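You operate a simulated robot arm through the tools that you are given. There is no shell and no other tool.

Carry out the task below with a simulated robot arm. There is one attempt and no reset: what you move stays moved.

JOB
Roll the dough oval to the 15 cm ring and oil its middle.
Fine: roll it lengthways with the pin, ends at the ring or a little past; pin and brush go back. A coat counts when it lies all over at full strength: go over it till it gets no stronger.
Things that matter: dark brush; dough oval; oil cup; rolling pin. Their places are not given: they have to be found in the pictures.

The check looks at the end state, three seconds after you hand in, the way a careful person would. Anything else that was tipped, shoved, dropped, spilled or broken makes it a failure.

ROBOT AND FRAMES
A 6-joint arm with a four-finger gripper, fixed in place. Base frame: the origin is on the floor under the middle of its stand, x ahead of it, y to its left, z up; the work surface is at about z = 900. Lengths are in mm, angles in rad, forces in N, time in s.
With the tool pointing down near the work surface it reaches from about 280 to 700 mm from the base axis. Its first joint turns from -2.897 to 2.897 rad. Payload 3.43 kg.
Tool frame: the origin (TCP) lies between the finger pads and is the grasp point; the fingertips stand 30 mm ahead of it; z points along the fingers, y is the line along which they close. The gripper opens to 120 mm; its body begins 85 mm behind the TCP.
Orientation is told as [roll, pitch, yaw] about the base's x, y, z axes, in that order, counted from this pose: with the fingers straight down and closing along the base's y, the tool's x points along the base's -x, its y along +y and its z along -z.

CONTROLS
- The arm moves only by the tool nudge_tool. Its argument "steps" is one flat list of numbers, 7 for each row, row after row: the turn, a rotation vector about the base's x, y, z in units of 60 degrees (1.0 is 60 degrees), then the shift along the base's x, y, z in units of 200 mm (1.0 is 200 mm), then the opening in per cent of the stroke, from 0 (shut) to 100 (fully open). In form: [wx, wy, wz, tx, ty, tz, claw, wx, wy, wz, tx, ty, tz, claw, ...]. A call has 1 to 20 rows; each row is the pose to reach, as a shift and turn from the pose commanded when the call began. A call with a number of a shift or a turn outside -1 to 1 is refused whole. Rows are played at 5 a second. More than 50 mm and 0.15 rad between two rows, or a gripper value outside its range, and nothing of the call is played. A pose out of reach is approached as far as the arm can. The call stops where the force on the tool passes 40 N (or 10 N more than at its start, if that is more) or the arm is blocked; 0.2 s more then pass. The fingers move at their own pace (about 40 mm/s each) and stop on an object; they squeeze with about 36 N. The grip force told is the motor's: it shows also when the fingers shut on nothing. Time passes only in rows, and 0.2 s behind the last, so rows that repeat a pose let the fingers close. The reply holds the time, the measured pose of the TCP, the force on the tool along the base axes, the opening and the grip force, in the units named above and with some noise, with the torque about the TCP (base axes, N m) and any sound that the robot's microphone picked up.
- Cameras (640 x 400 px; columns grow to the right, rows downward): "scene" is fixed at [50.1, 500, 1518.9]; the picture's right is [-0.55, -0.83, 0.00], its down [-0.54, 0.36, -0.76] and it looks along [0.63, -0.42, -0.65] (base axes); focal length 337 px, centre (320, 200). "wrist" rides on the gripper at [71, -17, -121] in the tool frame; the picture's right is [0.23, 0.97, 0.00], its down [-0.81, 0.19, -0.55] and it looks along [-0.54, 0.13, 0.83] (tool axes); focal length 275 px, centre (320, 200).
- snapshot(camera): a new picture of that camera. The clock stands still meanwhile.
- raise_lower(by): moves the trunk up (or, below 0, down) by that many mm; the arm rides with it, the base frame stays. It gives what a move gives, with no picture.
- locate(camera, pixels): for up to 12 pixels [column, row] of the newest picture of that camera ("zoom" is the newest enlarged one), the place [x, y, z] in the base frame of the surface seen there, good to about 2 mm. The clock stands still meanwhile.
- close_up(camera, box): a new picture of the part [left, top, right, bottom] of that camera's present view, enlarged. The clock stands still meanwhile.
- job_done(): hands the job in; it is judged then, once.

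Leave the gripper open and the arm clear of the work at the hand-in unless told otherwise.

The tools are called after "Emit:" as a command line: name --argument value ..., lists and objects as JSON in quotes. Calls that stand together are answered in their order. nudge_tool: Moves the arm, as the interface text tells. Its arguments: {"type":"object","properties":{"steps":{"type":"array"}},"required":["steps"]} The other tools are called the same way: raise_lower (by) moves the trunk up or down; snapshot (camera) takes a picture; locate (camera, pixels) gives the place of the surface under pixels of a picture; close_up (camera, box) takes an enlarged picture of a part of a camera's view; job_done () hands the job in.

At the start:

```text
t: 0.0
position: [396.6, 283.2, 1257.1]
tcp_rot: [0.0, 0.0, -0.002]
ft_force: [0.4, -1.0, -0.7]
moment: [-0.01, 0.04, 0.0]
width: 120.1
finger_force: 0.1
trunk travel left (down, up): [-225.0, 215.0]
```

scene: 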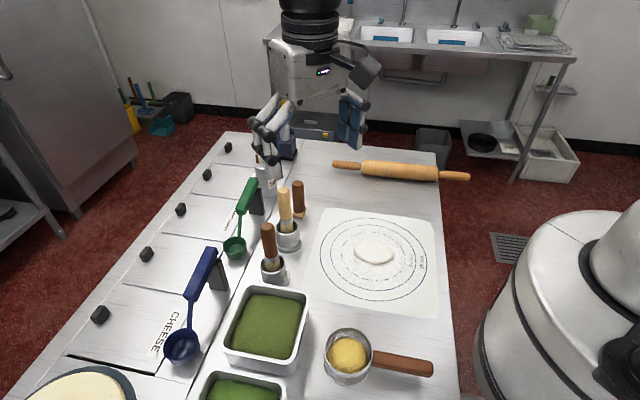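
wrist: 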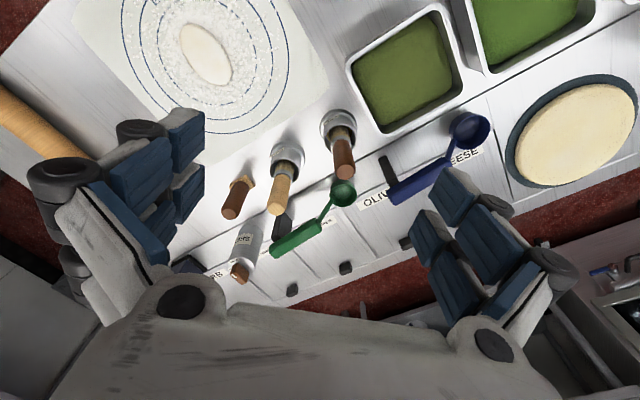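

I see the rolling pin at about (400,170), the mat with rings and the dough at (374,253), brushes in cups around (285,215), (272,255), (298,195), and a pot with yellow content at (348,357). I'll take enlarged pictures to tell them apart.

Emit:
close_up --camera "scene" --box '[220, 140, 340, 290]'

Emit:
close_up --camera "scene" --box '[300, 195, 450, 320]'

Emit:
close_up --camera "wrist" --box '[180, 80, 420, 300]'

Emit:
close_up --camera "scene" --box '[200, 280, 460, 400]'

Emit:
close_up --camera "scene" --box '[320, 130, 490, 210]'

```text
2.67 times, centred on (280, 215) of scene
```

zoom: 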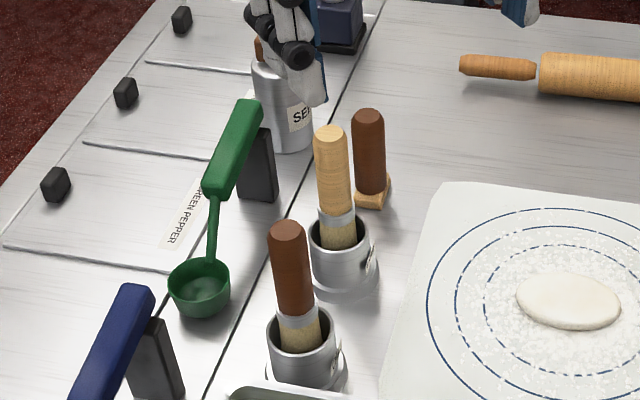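

```text
3.20 times, centred on (375, 258) of scene
```

zoom: 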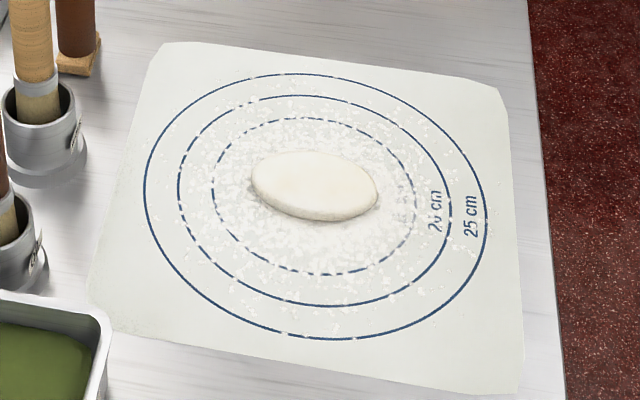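

```text
1.82 times, centred on (300, 190) of wrist
```

zoom: 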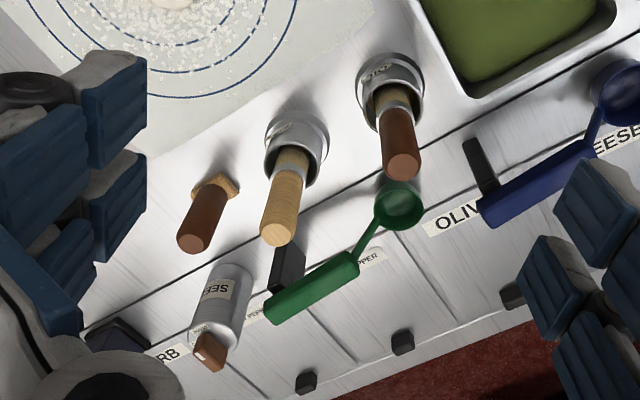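

```text
2.46 times, centred on (330, 340) of scene
```

zoom: 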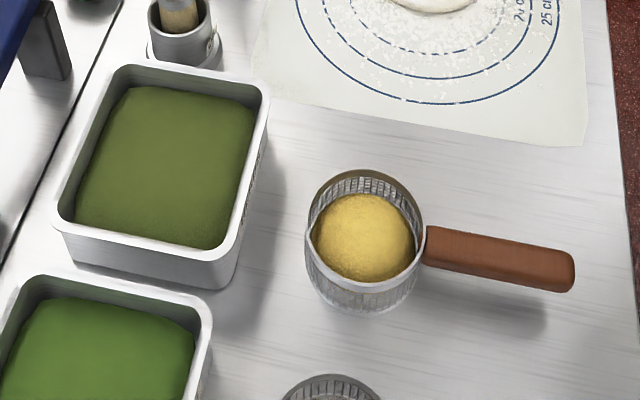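

```text
3.76 times, centred on (405, 170) of scene
```

zoom: 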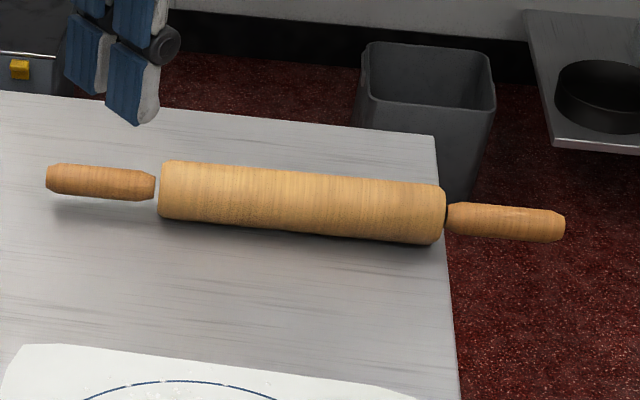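

Two cups hold brushes; there may be labels. I'll look closer at the cups, the standing dark thing at (298,200) and the area below the pot.

Emit:
close_up --camera "scene" --box '[255, 215, 315, 290]'

Emit:
close_up --camera "wrist" --box '[300, 90, 380, 190]'

Emit:
close_up --camera "wrist" --box '[210, 130, 320, 220]'

Emit:
close_up --camera "scene" --box '[270, 170, 320, 230]'

Emit:
snapshot --camera "scene"

```text
5.33 times, centred on (285, 252) of scene
```

zoom: 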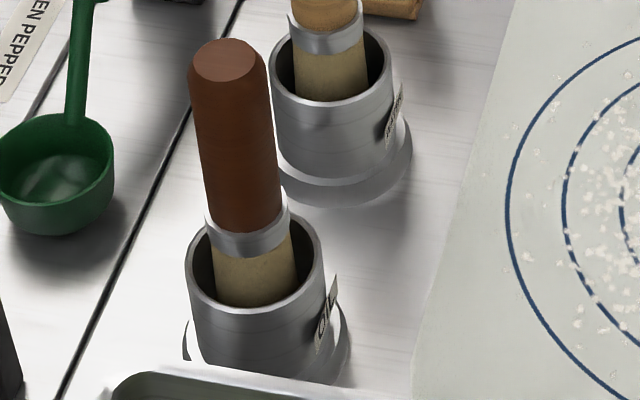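

```text
4.00 times, centred on (340, 140) of wrist
```

zoom: 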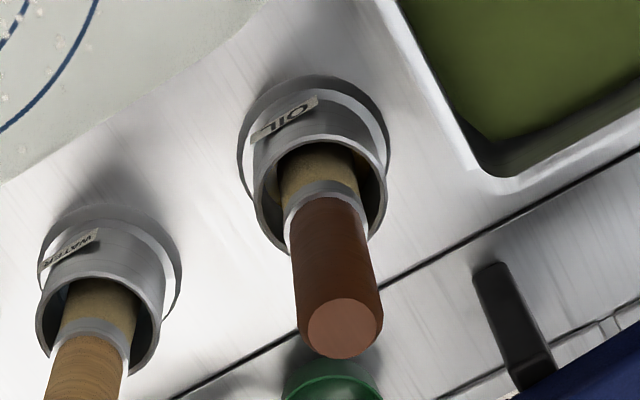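

```text
4.44 times, centred on (265, 175) of wrist
```

zoom: 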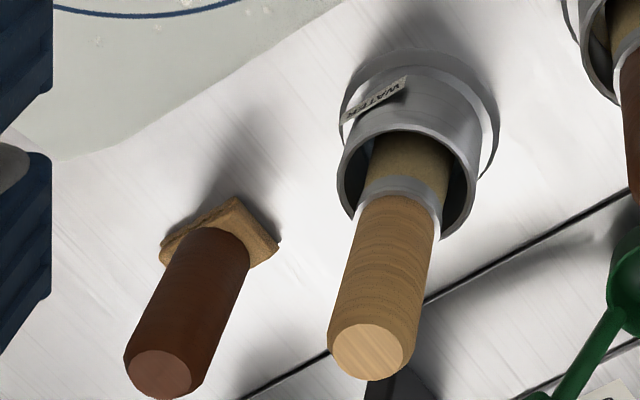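

```text
6.67 times, centred on (295, 200) of scene
```

zoom: 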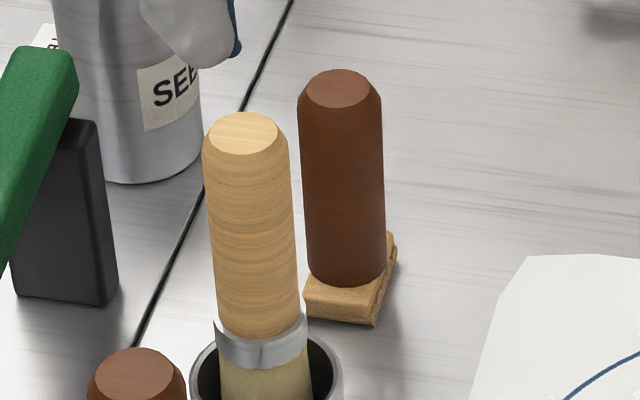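

```text
taken
```

scene: 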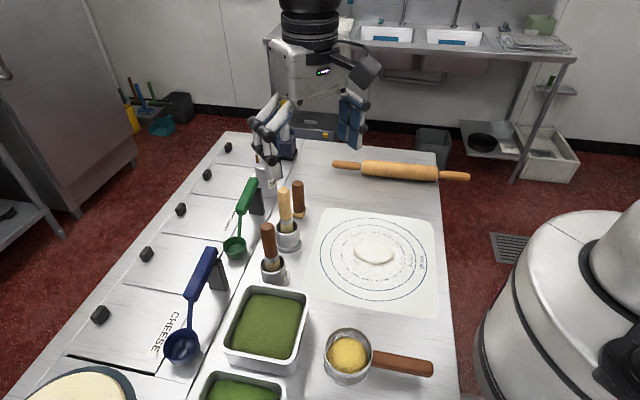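

The cup labelled OIL, at (272,268) in the scene, holds the dark brush; the WATER cup holds the pale one, and the third dark-handled thing is a press. Now I'll locate the dough ends, the rings, the mat corners and the pin.

Emit:
close_up --camera "scene" --box '[300, 195, 450, 320]'

Emit:
locate --camera "zoom" --pixels '[[252, 170], [378, 195], [315, 185], [335, 155], [300, 215], [315, 119], [314, 274], [214, 195], [415, 202], [155, 50], [505, 90], [100, 310]]'

Emit:
locate --camera "scene" --pixels '[[334, 164], [361, 167], [400, 170], [438, 173], [468, 176], [345, 164], [455, 175], [380, 166], [420, 170], [363, 178], [436, 183], [400, 185]]'

Emit:
locate --camera "scene" --pixels '[[267, 227], [270, 245], [285, 192], [298, 184], [272, 262], [283, 262], [263, 262], [286, 215], [273, 285], [290, 240], [299, 214], [262, 278]]'

```text
3.20 times, centred on (375, 258) of scene
```

zoom: 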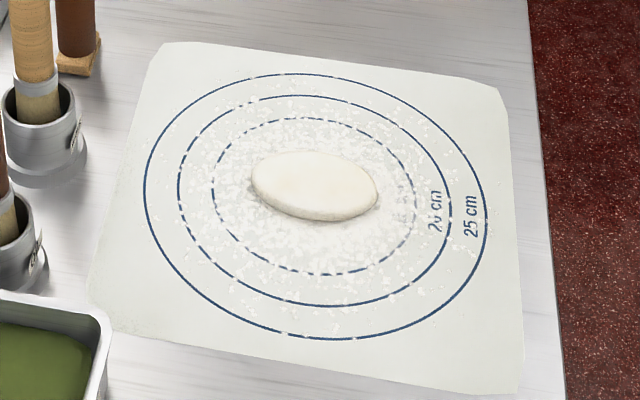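

```text
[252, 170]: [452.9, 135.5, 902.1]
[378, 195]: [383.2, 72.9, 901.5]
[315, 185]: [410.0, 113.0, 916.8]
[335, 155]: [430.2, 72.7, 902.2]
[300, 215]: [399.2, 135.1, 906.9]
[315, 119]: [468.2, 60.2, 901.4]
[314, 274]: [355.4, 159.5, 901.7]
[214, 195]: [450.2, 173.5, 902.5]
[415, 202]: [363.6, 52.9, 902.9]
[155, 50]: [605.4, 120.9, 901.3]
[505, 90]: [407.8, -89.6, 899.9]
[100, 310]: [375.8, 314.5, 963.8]
```

```text
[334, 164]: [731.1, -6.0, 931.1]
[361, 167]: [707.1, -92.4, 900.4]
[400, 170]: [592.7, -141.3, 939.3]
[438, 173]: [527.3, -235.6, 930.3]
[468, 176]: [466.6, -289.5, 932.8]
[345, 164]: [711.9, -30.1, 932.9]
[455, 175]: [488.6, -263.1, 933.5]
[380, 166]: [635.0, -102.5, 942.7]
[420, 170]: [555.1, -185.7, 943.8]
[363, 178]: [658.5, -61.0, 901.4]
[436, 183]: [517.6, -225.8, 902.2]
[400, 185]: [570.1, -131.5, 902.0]
```

```text
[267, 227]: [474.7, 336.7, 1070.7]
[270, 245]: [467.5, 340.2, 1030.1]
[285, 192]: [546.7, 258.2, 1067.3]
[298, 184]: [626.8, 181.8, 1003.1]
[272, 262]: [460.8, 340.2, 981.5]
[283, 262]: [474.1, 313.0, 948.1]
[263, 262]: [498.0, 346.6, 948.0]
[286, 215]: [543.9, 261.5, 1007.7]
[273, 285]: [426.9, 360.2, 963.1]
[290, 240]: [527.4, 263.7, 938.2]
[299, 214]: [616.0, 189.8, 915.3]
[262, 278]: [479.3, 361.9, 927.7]
```

The ring's centre comes out near (409, 112), and the dough's long axis runs roughly along +x/+y. The pin axis is at about 47 degrees, barrel middle near (592,-143). Next I locate the neighbours (pot, bins, cups, table edge) so the path stays clear.

Emit:
locate --camera "scene" --pixels '[[348, 332], [348, 355], [370, 352], [327, 355], [375, 358], [430, 366], [428, 376], [304, 293], [262, 288], [293, 372], [224, 355], [287, 380]]'

Emit:
locate --camera "scene" --pixels '[[436, 153], [442, 210], [455, 330], [330, 140], [312, 300], [320, 212], [436, 218], [437, 314], [245, 195], [250, 183], [260, 155], [240, 240]]'

Emit:
snapshot --camera "wrist"

Emit:
close_up --camera "wrist" --box '[80, 0, 340, 150]'

Emit:
locate --camera "wrist" --pixels '[[180, 30], [231, 82], [205, 55], [215, 35], [195, 75], [190, 24], [168, 34], [245, 75], [122, 28], [289, 78], [15, 118], [55, 140]]'

```text
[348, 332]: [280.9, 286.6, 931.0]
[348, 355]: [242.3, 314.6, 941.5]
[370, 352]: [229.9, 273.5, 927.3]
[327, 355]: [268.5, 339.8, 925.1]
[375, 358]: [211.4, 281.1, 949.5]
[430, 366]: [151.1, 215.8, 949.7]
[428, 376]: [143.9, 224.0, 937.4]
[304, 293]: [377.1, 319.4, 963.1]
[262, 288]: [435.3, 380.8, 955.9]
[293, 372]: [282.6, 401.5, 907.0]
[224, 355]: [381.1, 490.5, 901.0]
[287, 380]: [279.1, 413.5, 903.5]
```

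```text
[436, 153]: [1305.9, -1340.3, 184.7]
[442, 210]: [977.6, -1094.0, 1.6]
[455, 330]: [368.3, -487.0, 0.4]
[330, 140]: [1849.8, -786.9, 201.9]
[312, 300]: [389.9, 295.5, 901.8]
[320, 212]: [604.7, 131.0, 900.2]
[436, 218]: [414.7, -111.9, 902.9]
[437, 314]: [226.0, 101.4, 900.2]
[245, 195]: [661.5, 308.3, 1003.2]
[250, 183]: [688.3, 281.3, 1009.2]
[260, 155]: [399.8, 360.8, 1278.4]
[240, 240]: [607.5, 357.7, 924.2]
```

```text
taken
```

wrist: 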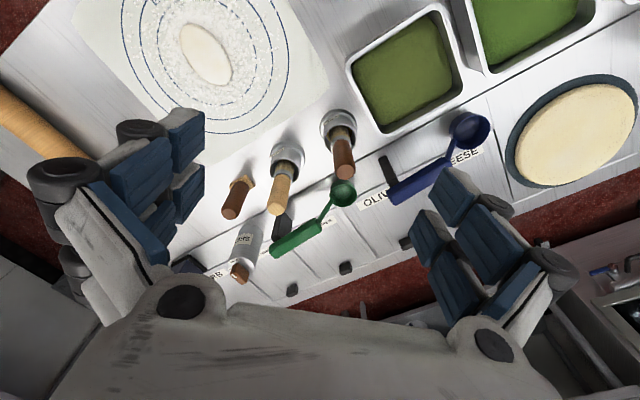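

```text
2.46 times, centred on (210, 75) of wrist
```

zoom: 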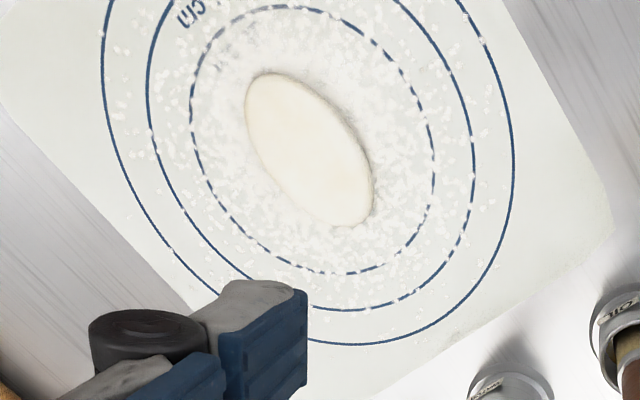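

```text
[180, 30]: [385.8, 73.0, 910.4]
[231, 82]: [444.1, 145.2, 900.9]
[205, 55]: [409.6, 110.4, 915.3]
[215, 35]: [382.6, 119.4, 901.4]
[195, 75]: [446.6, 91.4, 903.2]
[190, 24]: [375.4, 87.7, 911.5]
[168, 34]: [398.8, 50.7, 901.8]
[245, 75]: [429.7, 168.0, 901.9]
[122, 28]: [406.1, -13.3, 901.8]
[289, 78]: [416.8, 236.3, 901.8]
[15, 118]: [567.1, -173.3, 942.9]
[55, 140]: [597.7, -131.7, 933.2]
```

The outer ring points give a ring centre near (411, 111). I'll use the enlarged wrist picture to trace the dough's outline and height.

Emit:
locate --camera "zoom" --pixels '[[262, 75], [247, 92], [247, 120], [275, 175], [310, 212], [345, 227], [366, 218], [372, 190], [355, 140], [320, 98], [285, 78], [308, 150]]'

Emit:
locate --camera "zoom" --pixels '[[280, 105], [295, 130], [320, 170], [335, 195], [335, 150], [280, 155], [350, 210], [262, 90], [272, 8], [350, 272], [191, 120], [434, 170]]'

```text
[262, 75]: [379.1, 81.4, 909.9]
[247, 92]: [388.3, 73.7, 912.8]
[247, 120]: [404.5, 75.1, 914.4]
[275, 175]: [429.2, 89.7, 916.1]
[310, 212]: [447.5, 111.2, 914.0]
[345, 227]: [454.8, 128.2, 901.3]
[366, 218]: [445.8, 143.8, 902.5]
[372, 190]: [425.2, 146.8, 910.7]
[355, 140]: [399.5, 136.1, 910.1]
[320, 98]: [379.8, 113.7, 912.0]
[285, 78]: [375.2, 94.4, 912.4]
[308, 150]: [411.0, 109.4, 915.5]
```

```text
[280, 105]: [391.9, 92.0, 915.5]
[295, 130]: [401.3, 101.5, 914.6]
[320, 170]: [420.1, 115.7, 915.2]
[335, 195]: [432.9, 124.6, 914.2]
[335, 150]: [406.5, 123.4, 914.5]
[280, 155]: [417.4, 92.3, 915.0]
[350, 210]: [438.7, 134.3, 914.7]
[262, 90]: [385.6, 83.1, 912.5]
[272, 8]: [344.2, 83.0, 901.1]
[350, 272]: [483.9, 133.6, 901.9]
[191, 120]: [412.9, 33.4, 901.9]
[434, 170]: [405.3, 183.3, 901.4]
```

The dough is about 92 × 55 mm with a flat top about 14 mm above the mat, centred near (411,110), long axis at about 42°. The pin (barrel radius about 22) lies at about 47° with its near handle overhanging the table edge around (488,-255). My plan is to grip that handle, so the barrel can turn freely, and roll along the dough's long axis. First I swing the arm towards it at the present height, turning yaw to about 47° and keeping clear of everything.

Emit:
nudge_tool --steps '[0, 0, 0.112, 0.03, -0.143, 0, 100, 0, 0, 0.224, 0.06, -0.286, 0, 100, 0, 0, 0.336, 0.09, -0.429, 0, 100, 0, 0, 0.448, 0.12, -0.571, 0, 100, 0, 0, 0.56, 0.15, -0.714, 0, 100, 0, 0, 0.672, 0.18, -0.857, 0, 100, 0, 0, 0.783, 0.2, -1.0, 0, 100]'

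Emit:
snapshot --camera "wrist"

Emit:
snapshot --camera "scene"

```text
t: 1.6
position: [436.4, 82.3, 1259.0]
tcp_rot: [-0.001, 0.001, 0.822]
ft_force: [-0.2, -0.7, 0.4]
moment: [0.01, 0.0, 0.04]
width: 120.0
finger_force: 0.0
trunk travel left (down, up): [-225.0, 215.0]
```

```text
taken
```

wrist: 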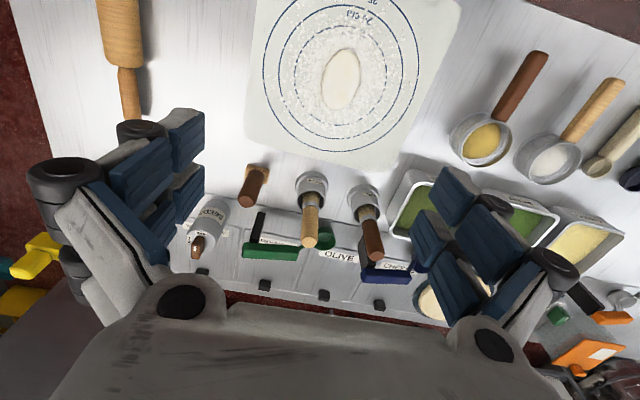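

```text
taken
```

scene: 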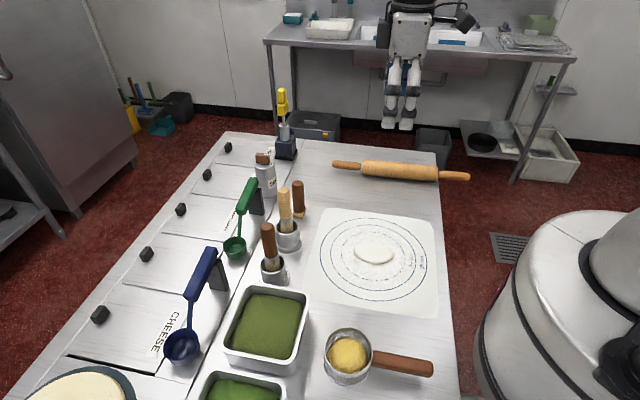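

The arm is above the mat with yaw 0.82 rad. I continue over the near handle of the pin, in two stages.

Emit:
nudge_tool --steps '[0, 0, 0, 0.04, -0.2, 0, 100, 0, 0, 0, 0.08, -0.4, 0, 100, 0, 0, 0, 0.12, -0.6, 0, 100, 0, 0, 0, 0.16, -0.8, 0, 100, 0, 0, 0, 0.2, -1.0, 0, 100]'

Emit:
nudge_tool --steps '[0, 0, 0, 0.02, -0.17, -0.15, 100, 0, 0, 0, 0.03, -0.34, -0.3, 100, 0, 0, 0, 0.04, -0.5, -0.45, 100, 0, 0, 0, 0.05, -0.65, -0.5, 100]'

Emit:
snapshot --camera "wrist"

Emit:
snapshot --camera "scene"

```text
t: 2.8
position: [477.5, -118.1, 1255.4]
tcp_rot: [-0.001, 0.001, 0.82]
ft_force: [0.1, -0.3, 0.7]
moment: [0.04, 0.04, 0.0]
width: 119.9
finger_force: 0.1
trunk travel left (down, up): [-225.0, 215.0]
```

```text
t: 3.8
position: [486.9, -246.9, 1158.1]
tcp_rot: [0.0, 0.0, 0.82]
ft_force: [0.0, 0.1, -1.3]
moment: [-0.01, -0.05, 0.0]
width: 120.0
finger_force: 0.0
trunk travel left (down, up): [-225.0, 215.0]
```

```text
taken
```

wrist: 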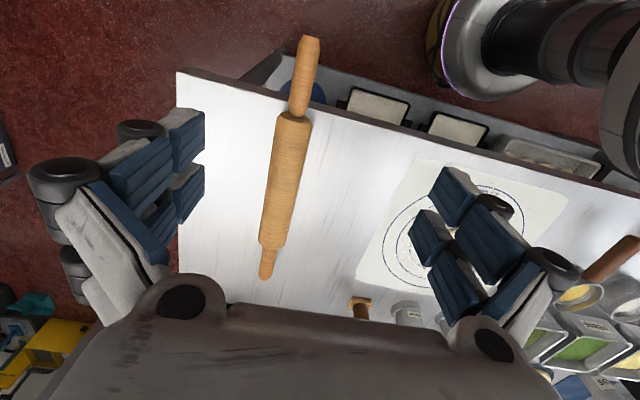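

```text
taken
```

scene: 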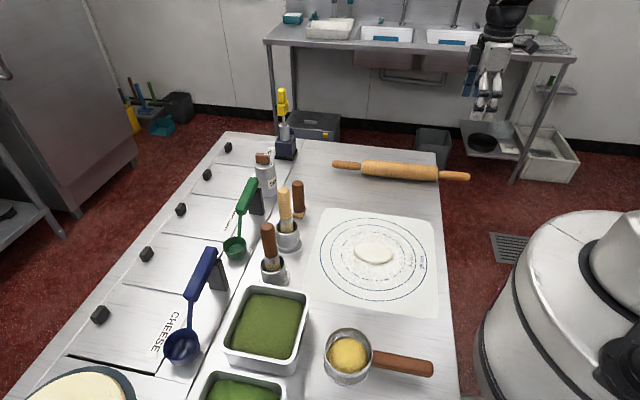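

I can see the whole pin in the wrist picture: near handle from (310,40) to (298,113), barrel from (293,117) to (271,246). I'll locate points along it.

Emit:
close_up --camera "wrist" --box '[220, 20, 380, 130]'

Emit:
locate --camera "wrist" --pixels '[[310, 40], [307, 55], [304, 75], [301, 95], [299, 110], [293, 120], [287, 150], [282, 180], [277, 210], [271, 240], [267, 255], [265, 272]]'

Emit:
locate --camera "wrist" --pixels '[[265, 85], [340, 108], [275, 150], [302, 150], [266, 200], [295, 200], [276, 118], [312, 122], [258, 244], [287, 249], [295, 60], [318, 62]]'

```text
3.64 times, centred on (300, 75) of wrist
```

zoom: 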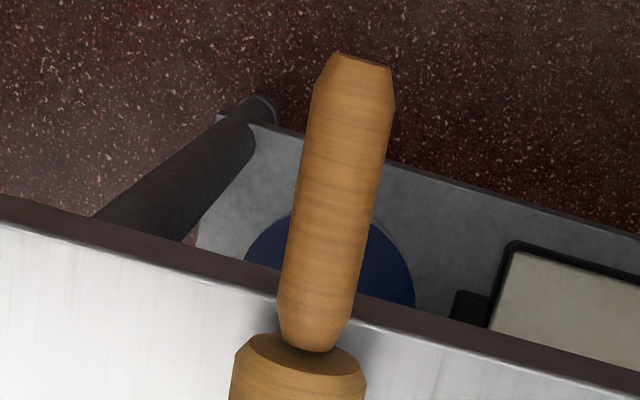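

```text
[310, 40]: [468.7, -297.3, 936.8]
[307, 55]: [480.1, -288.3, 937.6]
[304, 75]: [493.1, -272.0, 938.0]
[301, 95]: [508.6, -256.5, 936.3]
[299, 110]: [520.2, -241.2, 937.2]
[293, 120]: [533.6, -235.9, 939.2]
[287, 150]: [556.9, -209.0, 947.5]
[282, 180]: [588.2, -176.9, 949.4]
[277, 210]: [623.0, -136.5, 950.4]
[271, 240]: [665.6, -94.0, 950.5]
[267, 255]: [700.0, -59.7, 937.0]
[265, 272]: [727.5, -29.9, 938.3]
```

```text
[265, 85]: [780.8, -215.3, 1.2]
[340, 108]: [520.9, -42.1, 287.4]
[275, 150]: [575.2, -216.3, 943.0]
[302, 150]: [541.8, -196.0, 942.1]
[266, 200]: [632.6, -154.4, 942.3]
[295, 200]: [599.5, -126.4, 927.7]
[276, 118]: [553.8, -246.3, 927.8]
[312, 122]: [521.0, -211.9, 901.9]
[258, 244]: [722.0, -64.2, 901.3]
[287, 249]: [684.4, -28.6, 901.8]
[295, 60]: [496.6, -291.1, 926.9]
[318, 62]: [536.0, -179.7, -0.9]
```

The pin comes out with barrel radius 25 (top z 950), handle radius 13 (top z 938), axis at 45.9°, and near-handle middle at about (496,-269). I now line up over that handle and come down to z about 1000, then check.

Emit:
nudge_tool --steps '[0, 0, -0.018, 0.048, -0.112, -0.2, 100, 0, 0, -0.018, 0.048, -0.112, -0.4, 100, 0, 0, -0.018, 0.048, -0.112, -0.6, 100, 0, 0, -0.018, 0.048, -0.112, -0.785, 100]'

Emit:
snapshot --camera "wrist"

Emit:
snapshot --camera "scene"

```text
t: 4.8
position: [496.0, -269.2, 1000.0]
tcp_rot: [0.0, 0.0, 0.801]
ft_force: [0.1, 0.5, -0.2]
moment: [0.0, 0.05, 0.02]
width: 119.8
finger_force: 0.1
trunk travel left (down, up): [-225.0, 215.0]
```

```text
taken
```

wrist: 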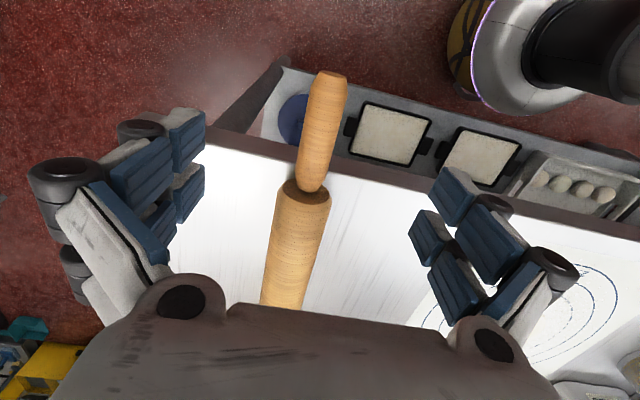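

```text
taken
```

scene: 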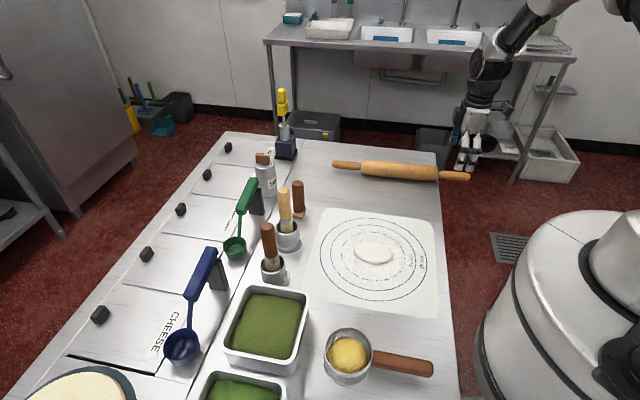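

The handle runs between the fingers from (332,75) to (307,190). I refine its line before going down.

Emit:
locate --camera "wrist" --pixels '[[331, 80], [327, 100], [323, 120], [318, 145], [313, 170], [309, 186], [303, 205], [295, 240], [288, 280], [310, 120], [336, 120], [306, 190]]'

Emit:
close_up --camera "wrist" --box '[240, 60, 400, 220]'

```text
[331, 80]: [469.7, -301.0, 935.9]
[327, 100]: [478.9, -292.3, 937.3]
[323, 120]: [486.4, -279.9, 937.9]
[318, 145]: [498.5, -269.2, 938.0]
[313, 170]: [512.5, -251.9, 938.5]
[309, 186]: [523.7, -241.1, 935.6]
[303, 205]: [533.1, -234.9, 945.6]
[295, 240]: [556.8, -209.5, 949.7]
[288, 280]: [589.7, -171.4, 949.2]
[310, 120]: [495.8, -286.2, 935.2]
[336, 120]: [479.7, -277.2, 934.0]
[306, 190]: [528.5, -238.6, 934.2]
```

```text
2.50 times, centred on (320, 140) of wrist
```

zoom: 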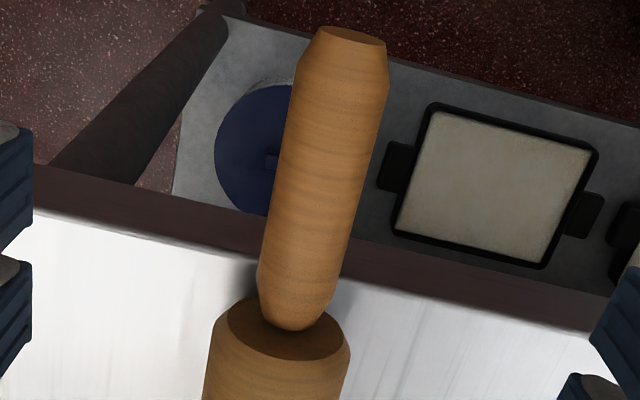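

The line agrees within about 1 mm. I go down to z 935 (10 mm above the handle axis, fingertips still above table level), then shut the fingers on the handle.

Emit:
nudge_tool --steps '[0, 0, 0, 0.005, -0.005, -0.11, 100, 0, 0, 0, 0.005, -0.005, -0.22, 100, 0, 0, 0, 0.005, -0.005, -0.325, 100]'

Emit:
nudge_tool --steps '[0, 0, 0, 0, 0, 0, 60, 0, 0, 0, 0, 0, 0, 30, 0, 0, 0, 0, 0, 0, 0, 0, 0, 0, 0, 0, 0, 0, 0, 0, 0, 0, 0, 0, 0, 0, 0, 0, 0, 0, 0, 0, 0, 0, 0, 0, 0, 0, 0, 0, 0, 0, 0, 0, 0, 0]'

Emit:
snapshot --camera "wrist"

Emit:
snapshot --camera "scene"

```text
t: 5.6
position: [497.3, -269.2, 934.7]
tcp_rot: [0.0, 0.0, 0.802]
ft_force: [0.3, -0.2, 0.8]
moment: [-0.01, -0.02, -0.01]
width: 120.0
finger_force: 0.1
trunk travel left (down, up): [-225.0, 215.0]
```

```text
t: 7.4
position: [496.9, -269.6, 935.2]
tcp_rot: [0.001, -0.001, 0.802]
ft_force: [0.2, 0.5, 0.0]
moment: [0.07, -0.04, 0.08]
width: 25.1
finger_force: 32.3
trunk travel left (down, up): [-225.0, 215.0]
```

```text
taken
```

wrist: 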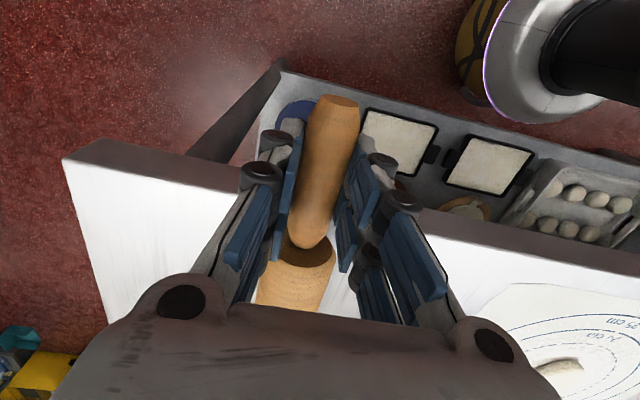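

```text
taken
```

scene: 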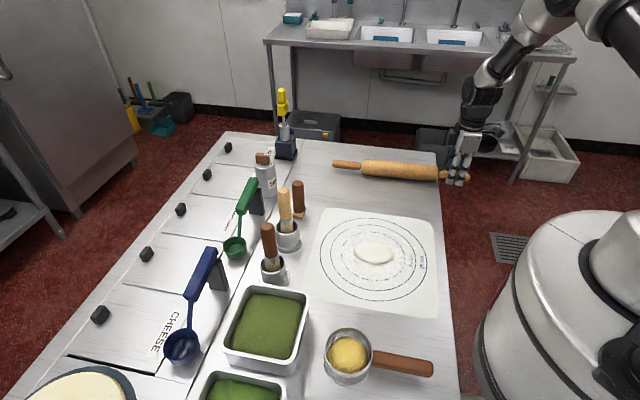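

The fingers hold the handle (opening 25.1, grip 32 N). Now a small lift of 15 mm to feel the weight and whether the pin hangs level.

Emit:
nudge_tool --steps '[0, 0, 0, 0, 0, 0.025, 0, 0, 0, 0, 0, 0, 0.05, 0, 0, 0, 0, 0, 0, 0.075, 0, 0, 0, 0, 0, 0, 0.075, 0]'

Emit:
snapshot --camera "scene"

Emit:
close_up --camera "scene" --box '[320, 130, 490, 210]'

```text
t: 8.4
position: [497.1, -269.3, 950.7]
tcp_rot: [0.001, 0.002, 0.801]
ft_force: [0.0, -1.0, -5.6]
moment: [-0.65, 0.62, 0.01]
width: 24.9
finger_force: 36.7
trunk travel left (down, up): [-225.0, 215.0]
```

```text
taken
```

scene: 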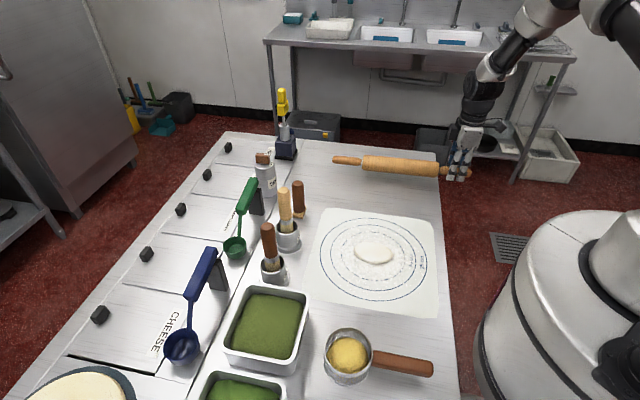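

```text
3.76 times, centred on (405, 170) of scene
```

zoom: 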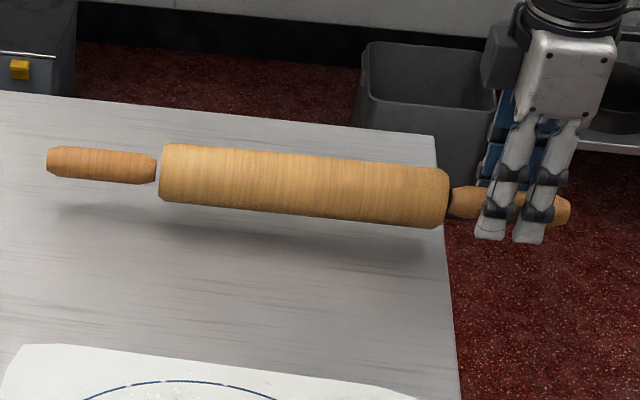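

The pin weighs about 0.57 kg and hangs level in the grip. I raise it to about z 1050 and look, before swinging it round over the mat.

Emit:
nudge_tool --steps '[0, 0, 0, 0, 0, 0.125, 0, 0, 0, 0, 0, 0, 0.25, 0, 0, 0, 0, 0, 0, 0.375, 0, 0, 0, 0, 0, 0, 0.5, 0, 0, 0, 0, 0, 0, 0.5, 0]'

Emit:
nudge_tool --steps '[0, 0, -0.125, -0.04, 0.11, 0, 0, 0, 0, -0.25, -0.08, 0.22, 0, 0, 0, 0, -0.375, -0.12, 0.33, 0, 0, 0, 0, -0.5, -0.16, 0.44, 0, 0, 0, 0, -0.625, -0.2, 0.55, 0, 0, 0, 0, -0.75, -0.24, 0.66, 0, 0, 0, 0, -0.875, -0.28, 0.77, 0, 0]'

Emit:
snapshot --camera "wrist"

Emit:
snapshot --camera "scene"

```text
t: 9.6
position: [498.6, -269.8, 1050.7]
tcp_rot: [0.002, 0.002, 0.8]
ft_force: [-0.1, 0.4, -5.4]
moment: [-0.66, 0.68, 0.01]
width: 24.8
finger_force: 36.1
trunk travel left (down, up): [-225.0, 215.0]
```

```text
t: 11.2
position: [441.9, -116.9, 1050.4]
tcp_rot: [0.0, -0.002, -0.116]
ft_force: [0.5, 0.6, -4.5]
moment: [0.07, 0.83, 0.03]
width: 24.9
finger_force: 36.0
trunk travel left (down, up): [-225.0, 215.0]
```

```text
taken
```

wrist: 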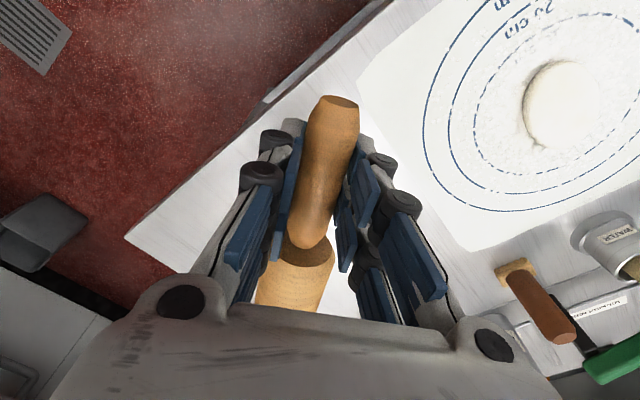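

```text
taken
```

scene: 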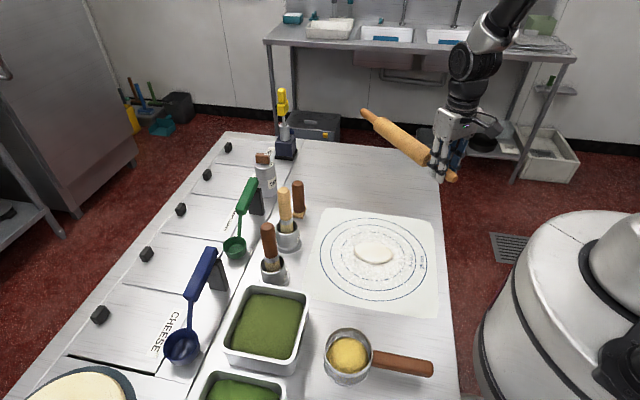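

All steady. Next I move on with the rest of the turn, stopping short of the dough to look at it from above.

Emit:
nudge_tool --steps '[0, 0, -0.115, -0.05, 0.17, 0, 0, 0, 0, -0.23, -0.1, 0.34, 0, 0, 0, 0, -0.345, -0.15, 0.51, 0, 0, 0, 0, -0.46, -0.2, 0.68, 0, 0, 0, 0, -0.575, -0.25, 0.85, 0, 0, 0, 0, -0.689, -0.3, 1.0, 0, 0]'

Emit:
snapshot --camera "wrist"

Emit:
snapshot --camera "scene"

```text
t: 12.6
position: [380.0, 85.3, 1051.1]
tcp_rot: [0.0, 0.0, -0.838]
ft_force: [0.3, -0.1, -5.3]
moment: [0.7, 0.61, 0.03]
width: 24.9
finger_force: 36.8
trunk travel left (down, up): [-225.0, 215.0]
```

```text
taken
```

wrist: 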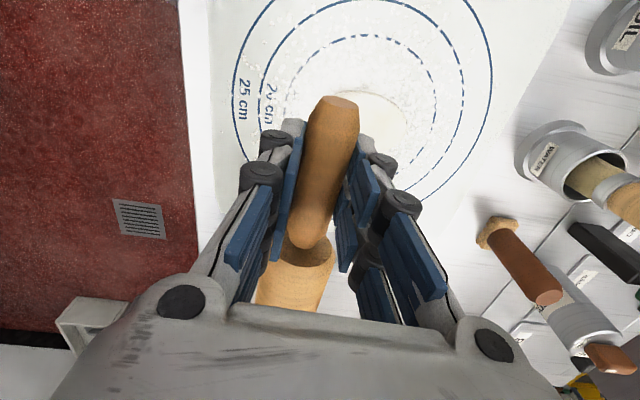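

```text
taken
```

scene: 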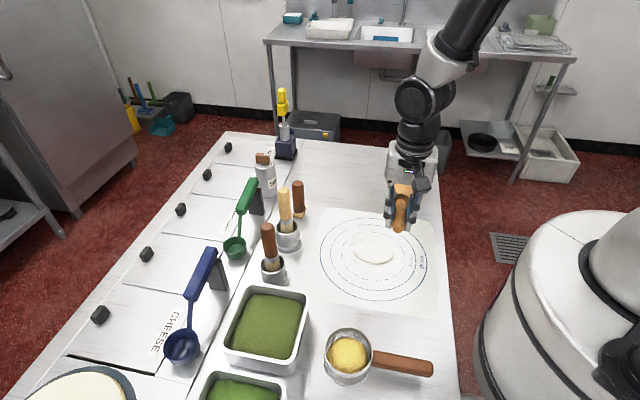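

The pin is now across the dough's long axis. I take a tight enlargement of the dough in the scene picture to pin down its axis and centre.

Emit:
close_up --camera "scene" --box '[335, 225, 415, 285]'

Emit:
locate --camera "zoom" --pixels '[[195, 195], [200, 170], [225, 150], [300, 130], [350, 135], [400, 165], [430, 190], [440, 220], [400, 240], [330, 250], [250, 230], [205, 210]]'

```text
6.67 times, centred on (375, 255) of scene
```

zoom: 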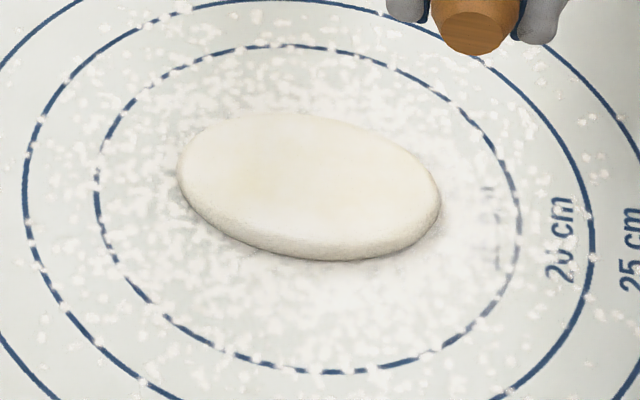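

```text
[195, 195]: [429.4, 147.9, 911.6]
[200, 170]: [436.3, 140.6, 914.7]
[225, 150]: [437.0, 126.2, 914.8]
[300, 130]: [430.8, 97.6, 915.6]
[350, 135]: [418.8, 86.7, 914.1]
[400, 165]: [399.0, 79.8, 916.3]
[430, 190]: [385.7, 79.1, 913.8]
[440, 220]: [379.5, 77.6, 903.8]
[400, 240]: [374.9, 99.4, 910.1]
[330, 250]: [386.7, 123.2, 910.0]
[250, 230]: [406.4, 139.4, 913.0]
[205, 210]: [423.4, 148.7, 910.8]
```

The axis is about 42.6° and the centre about (411,110). I fine-turn by +0.014 rad and move so that the barrel's near part lies across the dough's middle (TCP at about 355.5, 170.4), then lower to just above the dough.

Emit:
nudge_tool --steps '[0, 0, 0.013, -0.041, 0.142, 0, 0, 0, 0, 0.013, -0.082, 0.284, 0, 0, 0, 0, 0.013, -0.1225, 0.425, 0, 0, 0, 0, 0.013, -0.1225, 0.425, -0.2, 0, 0, 0, 0.013, -0.1225, 0.425, -0.4, 0, 0, 0, 0.013, -0.1225, 0.425, -0.4, 0]'

Emit:
snapshot --camera "wrist"

Emit:
snapshot --camera "scene"

Emit:
close_up --camera "scene" --box '[300, 190, 440, 290]'

```text
t: 14.0
position: [355.5, 167.6, 971.4]
tcp_rot: [0.0, 0.001, -0.824]
ft_force: [-0.3, -0.1, -5.4]
moment: [0.63, 0.62, -0.01]
width: 24.8
finger_force: 35.5
trunk travel left (down, up): [-225.0, 215.0]
```

```text
taken
```

wrist: 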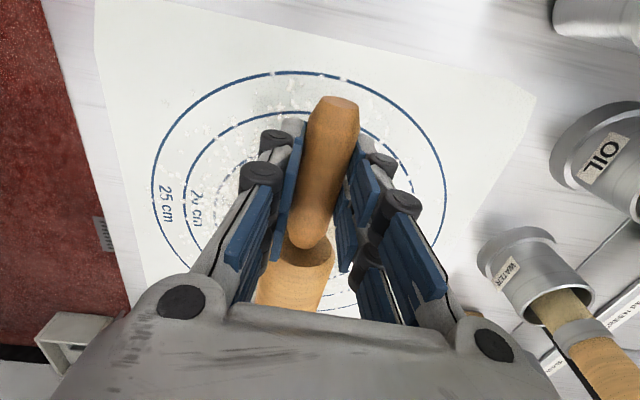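

```text
taken
```

scene: 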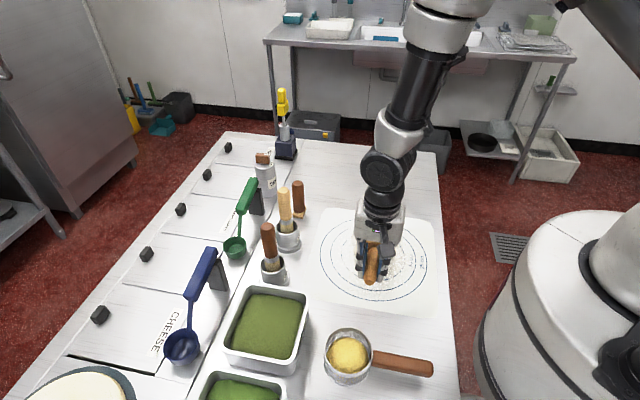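

```text
4.00 times, centred on (370, 240) of scene
```

zoom: 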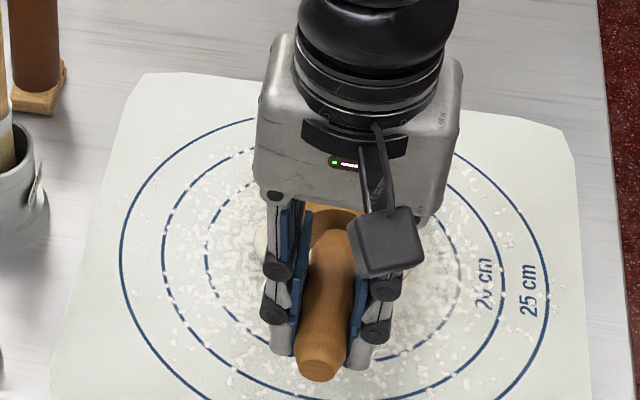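

The barrel hovers over the dough's middle. I lower in small steps to feel for contact (expected near TCP z 950).

Emit:
nudge_tool --steps '[0, 0, 0, 0, 0.01, -0.03, 0, 0, 0, 0, 0, 0.01, -0.06, 0, 0, 0, 0, 0, 0.01, -0.09, 0, 0, 0, 0, 0, 0.01, -0.1, 0, 0, 0, 0, 0, 0.01, -0.1, 0]'

Emit:
nudge_tool --steps '[0, 0, 0, 0, 0, -0.005, 0, 0, 0, 0, 0, 0, -0.01, 0, 0, 0, 0, 0, 0, -0.015, 0]'

```text
t: 15.2
position: [356.7, 171.1, 950.7]
tcp_rot: [0.001, -0.002, -0.824]
ft_force: [0.1, -1.1, 3.6]
moment: [-0.11, -0.12, -0.04]
width: 24.9
finger_force: 35.6
trunk travel left (down, up): [-225.0, 215.0]
```

```text
t: 16.0
position: [356.6, 171.2, 948.3]
tcp_rot: [0.002, -0.001, -0.824]
ft_force: [-2.3, -0.6, 19.4]
moment: [-0.71, -0.64, -0.25]
width: 24.9
finger_force: 36.4
trunk travel left (down, up): [-225.0, 215.0]
```

Contact: about 25 N on the dough at TCP z 948.3, and the grip holds. Now I roll a little way along +u (42.6°) and read the forces.

Emit:
nudge_tool --steps '[0, 0, 0, 0.0184, 0.0169, 0, 0, 0, 0, 0, 0.0368, 0.0339, 0, 0, 0, 0, 0, 0.0552, 0.0508, 0, 0, 0, 0, 0, 0.0736, 0.0677, 0, 0]'

```text
t: 17.0
position: [371.0, 185.3, 947.1]
tcp_rot: [0.0, 0.0, -0.821]
ft_force: [-0.4, 3.4, 9.3]
moment: [0.01, 0.08, 0.05]
width: 25.1
finger_force: 35.9
trunk travel left (down, up): [-225.0, 215.0]
```

The sideways force stays small, so the barrel is turning. I carry on past the +u end of the dough, then roll back across to the other end at the same height.

Emit:
nudge_tool --steps '[0, 0, 0, 0.0294, 0.0271, 0, 0, 0, 0, 0, 0.0589, 0.0542, 0, 0, 0, 0, 0, 0.0883, 0.0812, 0, 0, 0, 0, 0, 0.1178, 0.1083, 0, 0, 0, 0, 0, 0.1472, 0.1354, 0, 0]'

Emit:
snapshot --camera "scene"

Emit:
close_up --camera "scene" --box '[300, 190, 440, 290]'

```text
t: 18.2
position: [401.4, 211.6, 947.3]
tcp_rot: [0.001, -0.001, -0.825]
ft_force: [1.0, -0.6, -6.0]
moment: [0.65, 0.62, -0.01]
width: 25.1
finger_force: 35.8
trunk travel left (down, up): [-225.0, 215.0]
```

```text
taken
```

scene: 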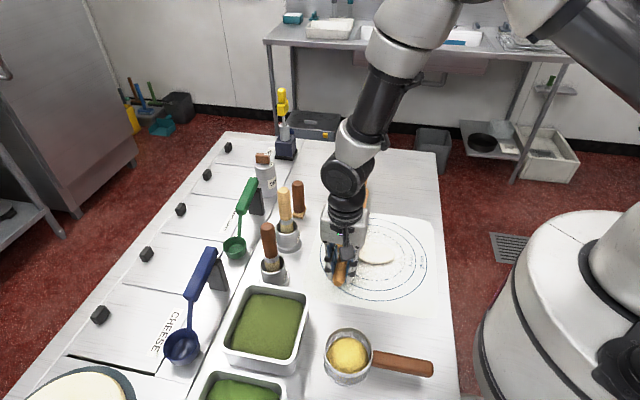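

```text
4.00 times, centred on (370, 240) of scene
```

zoom: 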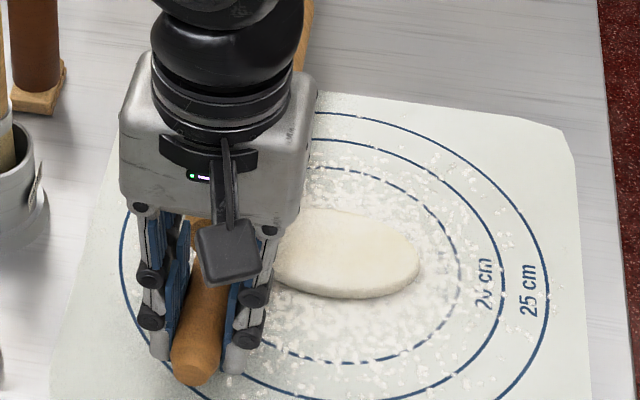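

The pin is off the +u end and hangs free. Now I roll back over the whole dough to the -u side at the same height.

Emit:
nudge_tool --steps '[0, 0, 0, -0.0351, -0.0323, 0, 0, 0, 0, 0, -0.0702, -0.0646, 0, 0, 0, 0, 0, -0.1053, -0.0969, 0, 0, 0, 0, 0, -0.1404, -0.1292, 0, 0, 0, 0, 0, -0.1755, -0.1615, 0, 0, 0, 0, 0, -0.2106, -0.1938, 0, 0, 0, 0, 0, -0.2457, -0.2261, 0, 0, 0, 0, 0, -0.2808, -0.2584, 0, 0, 0, 0, 0, -0.3159, -0.2907, 0, 0, 0, 0, 0, -0.351, -0.323, 0, 0, 0, 0, 0, -0.3861, -0.3553, 0, 0, 0, 0, 0, -0.4212, -0.3876, 0, 0, 0, 0, 0, -0.4563, -0.4197, 0, 0]'

Emit:
snapshot --camera "scene"

Emit:
close_up --camera "scene" --box '[300, 200, 440, 300]'

```text
t: 21.0
position: [310.2, 126.9, 948.2]
tcp_rot: [0.0, 0.001, -0.822]
ft_force: [-0.5, 0.4, -5.7]
moment: [0.65, 0.62, -0.04]
width: 24.8
finger_force: 36.1
trunk travel left (down, up): [-225.0, 215.0]
```

```text
taken
```

scene: 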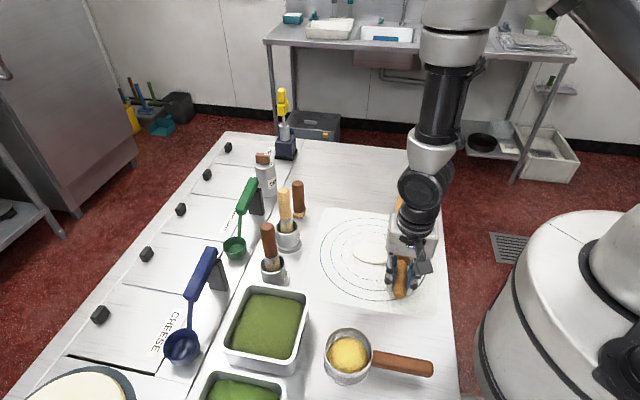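

```text
4.00 times, centred on (370, 250) of scene
```

zoom: 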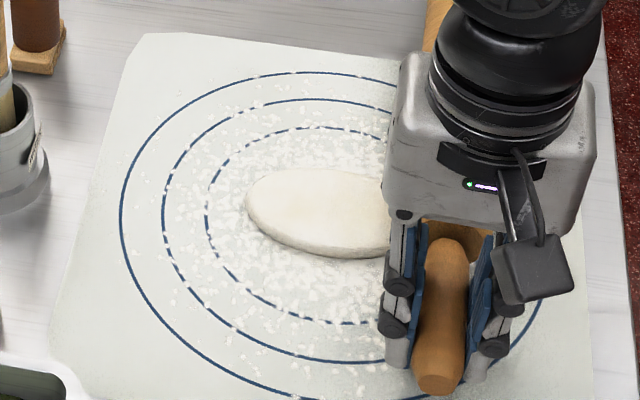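

I measure how far the +u end of the dough (zoom (248,205)) has moved and how thick it now is.

Emit:
locate --camera "zoom" --pixels '[[244, 205], [248, 205], [252, 195], [256, 210], [270, 200], [300, 200], [330, 200], [360, 210], [380, 220], [320, 175], [340, 250], [248, 190]]'

```text
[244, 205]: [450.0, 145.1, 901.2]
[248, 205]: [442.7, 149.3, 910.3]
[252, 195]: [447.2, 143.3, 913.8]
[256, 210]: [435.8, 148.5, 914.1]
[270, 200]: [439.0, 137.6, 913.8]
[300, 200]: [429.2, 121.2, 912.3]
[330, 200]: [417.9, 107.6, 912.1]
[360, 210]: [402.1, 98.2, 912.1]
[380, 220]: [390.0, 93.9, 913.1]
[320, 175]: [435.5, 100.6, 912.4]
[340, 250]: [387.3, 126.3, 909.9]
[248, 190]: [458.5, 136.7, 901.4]
```

The +u end is now about 51 mm from the middle (it was 46) and the thickness follows the pin height. I lower the pin by 1.2 mm and roll across and back.

Emit:
nudge_tool --steps '[0, 0, 0, 0, 0, -0.006, 0, 0, 0, 0, 0.0368, 0.0339, -0.006, 0, 0, 0, 0, 0.0736, 0.0677, -0.006, 0, 0, 0, 0, 0.1104, 0.1016, -0.006, 0, 0, 0, 0, 0.1472, 0.1354, -0.006, 0, 0, 0, 0, 0.184, 0.1693, -0.006, 0, 0, 0, 0, 0.2208, 0.2031, -0.006, 0, 0, 0, 0, 0.2576, 0.237, -0.006, 0, 0, 0, 0, 0.2944, 0.2708, -0.006, 0, 0, 0, 0, 0.3312, 0.3047, -0.006, 0, 0, 0, 0, 0.368, 0.3385, -0.006, 0, 0, 0, 0, 0.4048, 0.3724, -0.006, 0, 0, 0, 0, 0.4416, 0.4062, -0.006, 0, 0, 0, 0, 0.4784, 0.4401, -0.006, 0]'

Emit:
close_up --camera "scene" --box '[300, 200, 440, 300]'

```text
t: 24.0
position: [404.6, 215.6, 946.8]
tcp_rot: [-0.003, 0.0, -0.824]
ft_force: [0.4, 0.5, -5.5]
moment: [0.67, 0.61, -0.01]
width: 25.1
finger_force: 35.9
trunk travel left (down, up): [-225.0, 215.0]
```

```text
4.00 times, centred on (370, 250) of scene
```

zoom: 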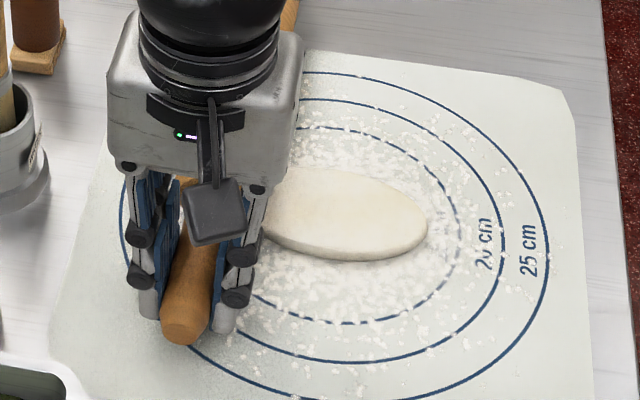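

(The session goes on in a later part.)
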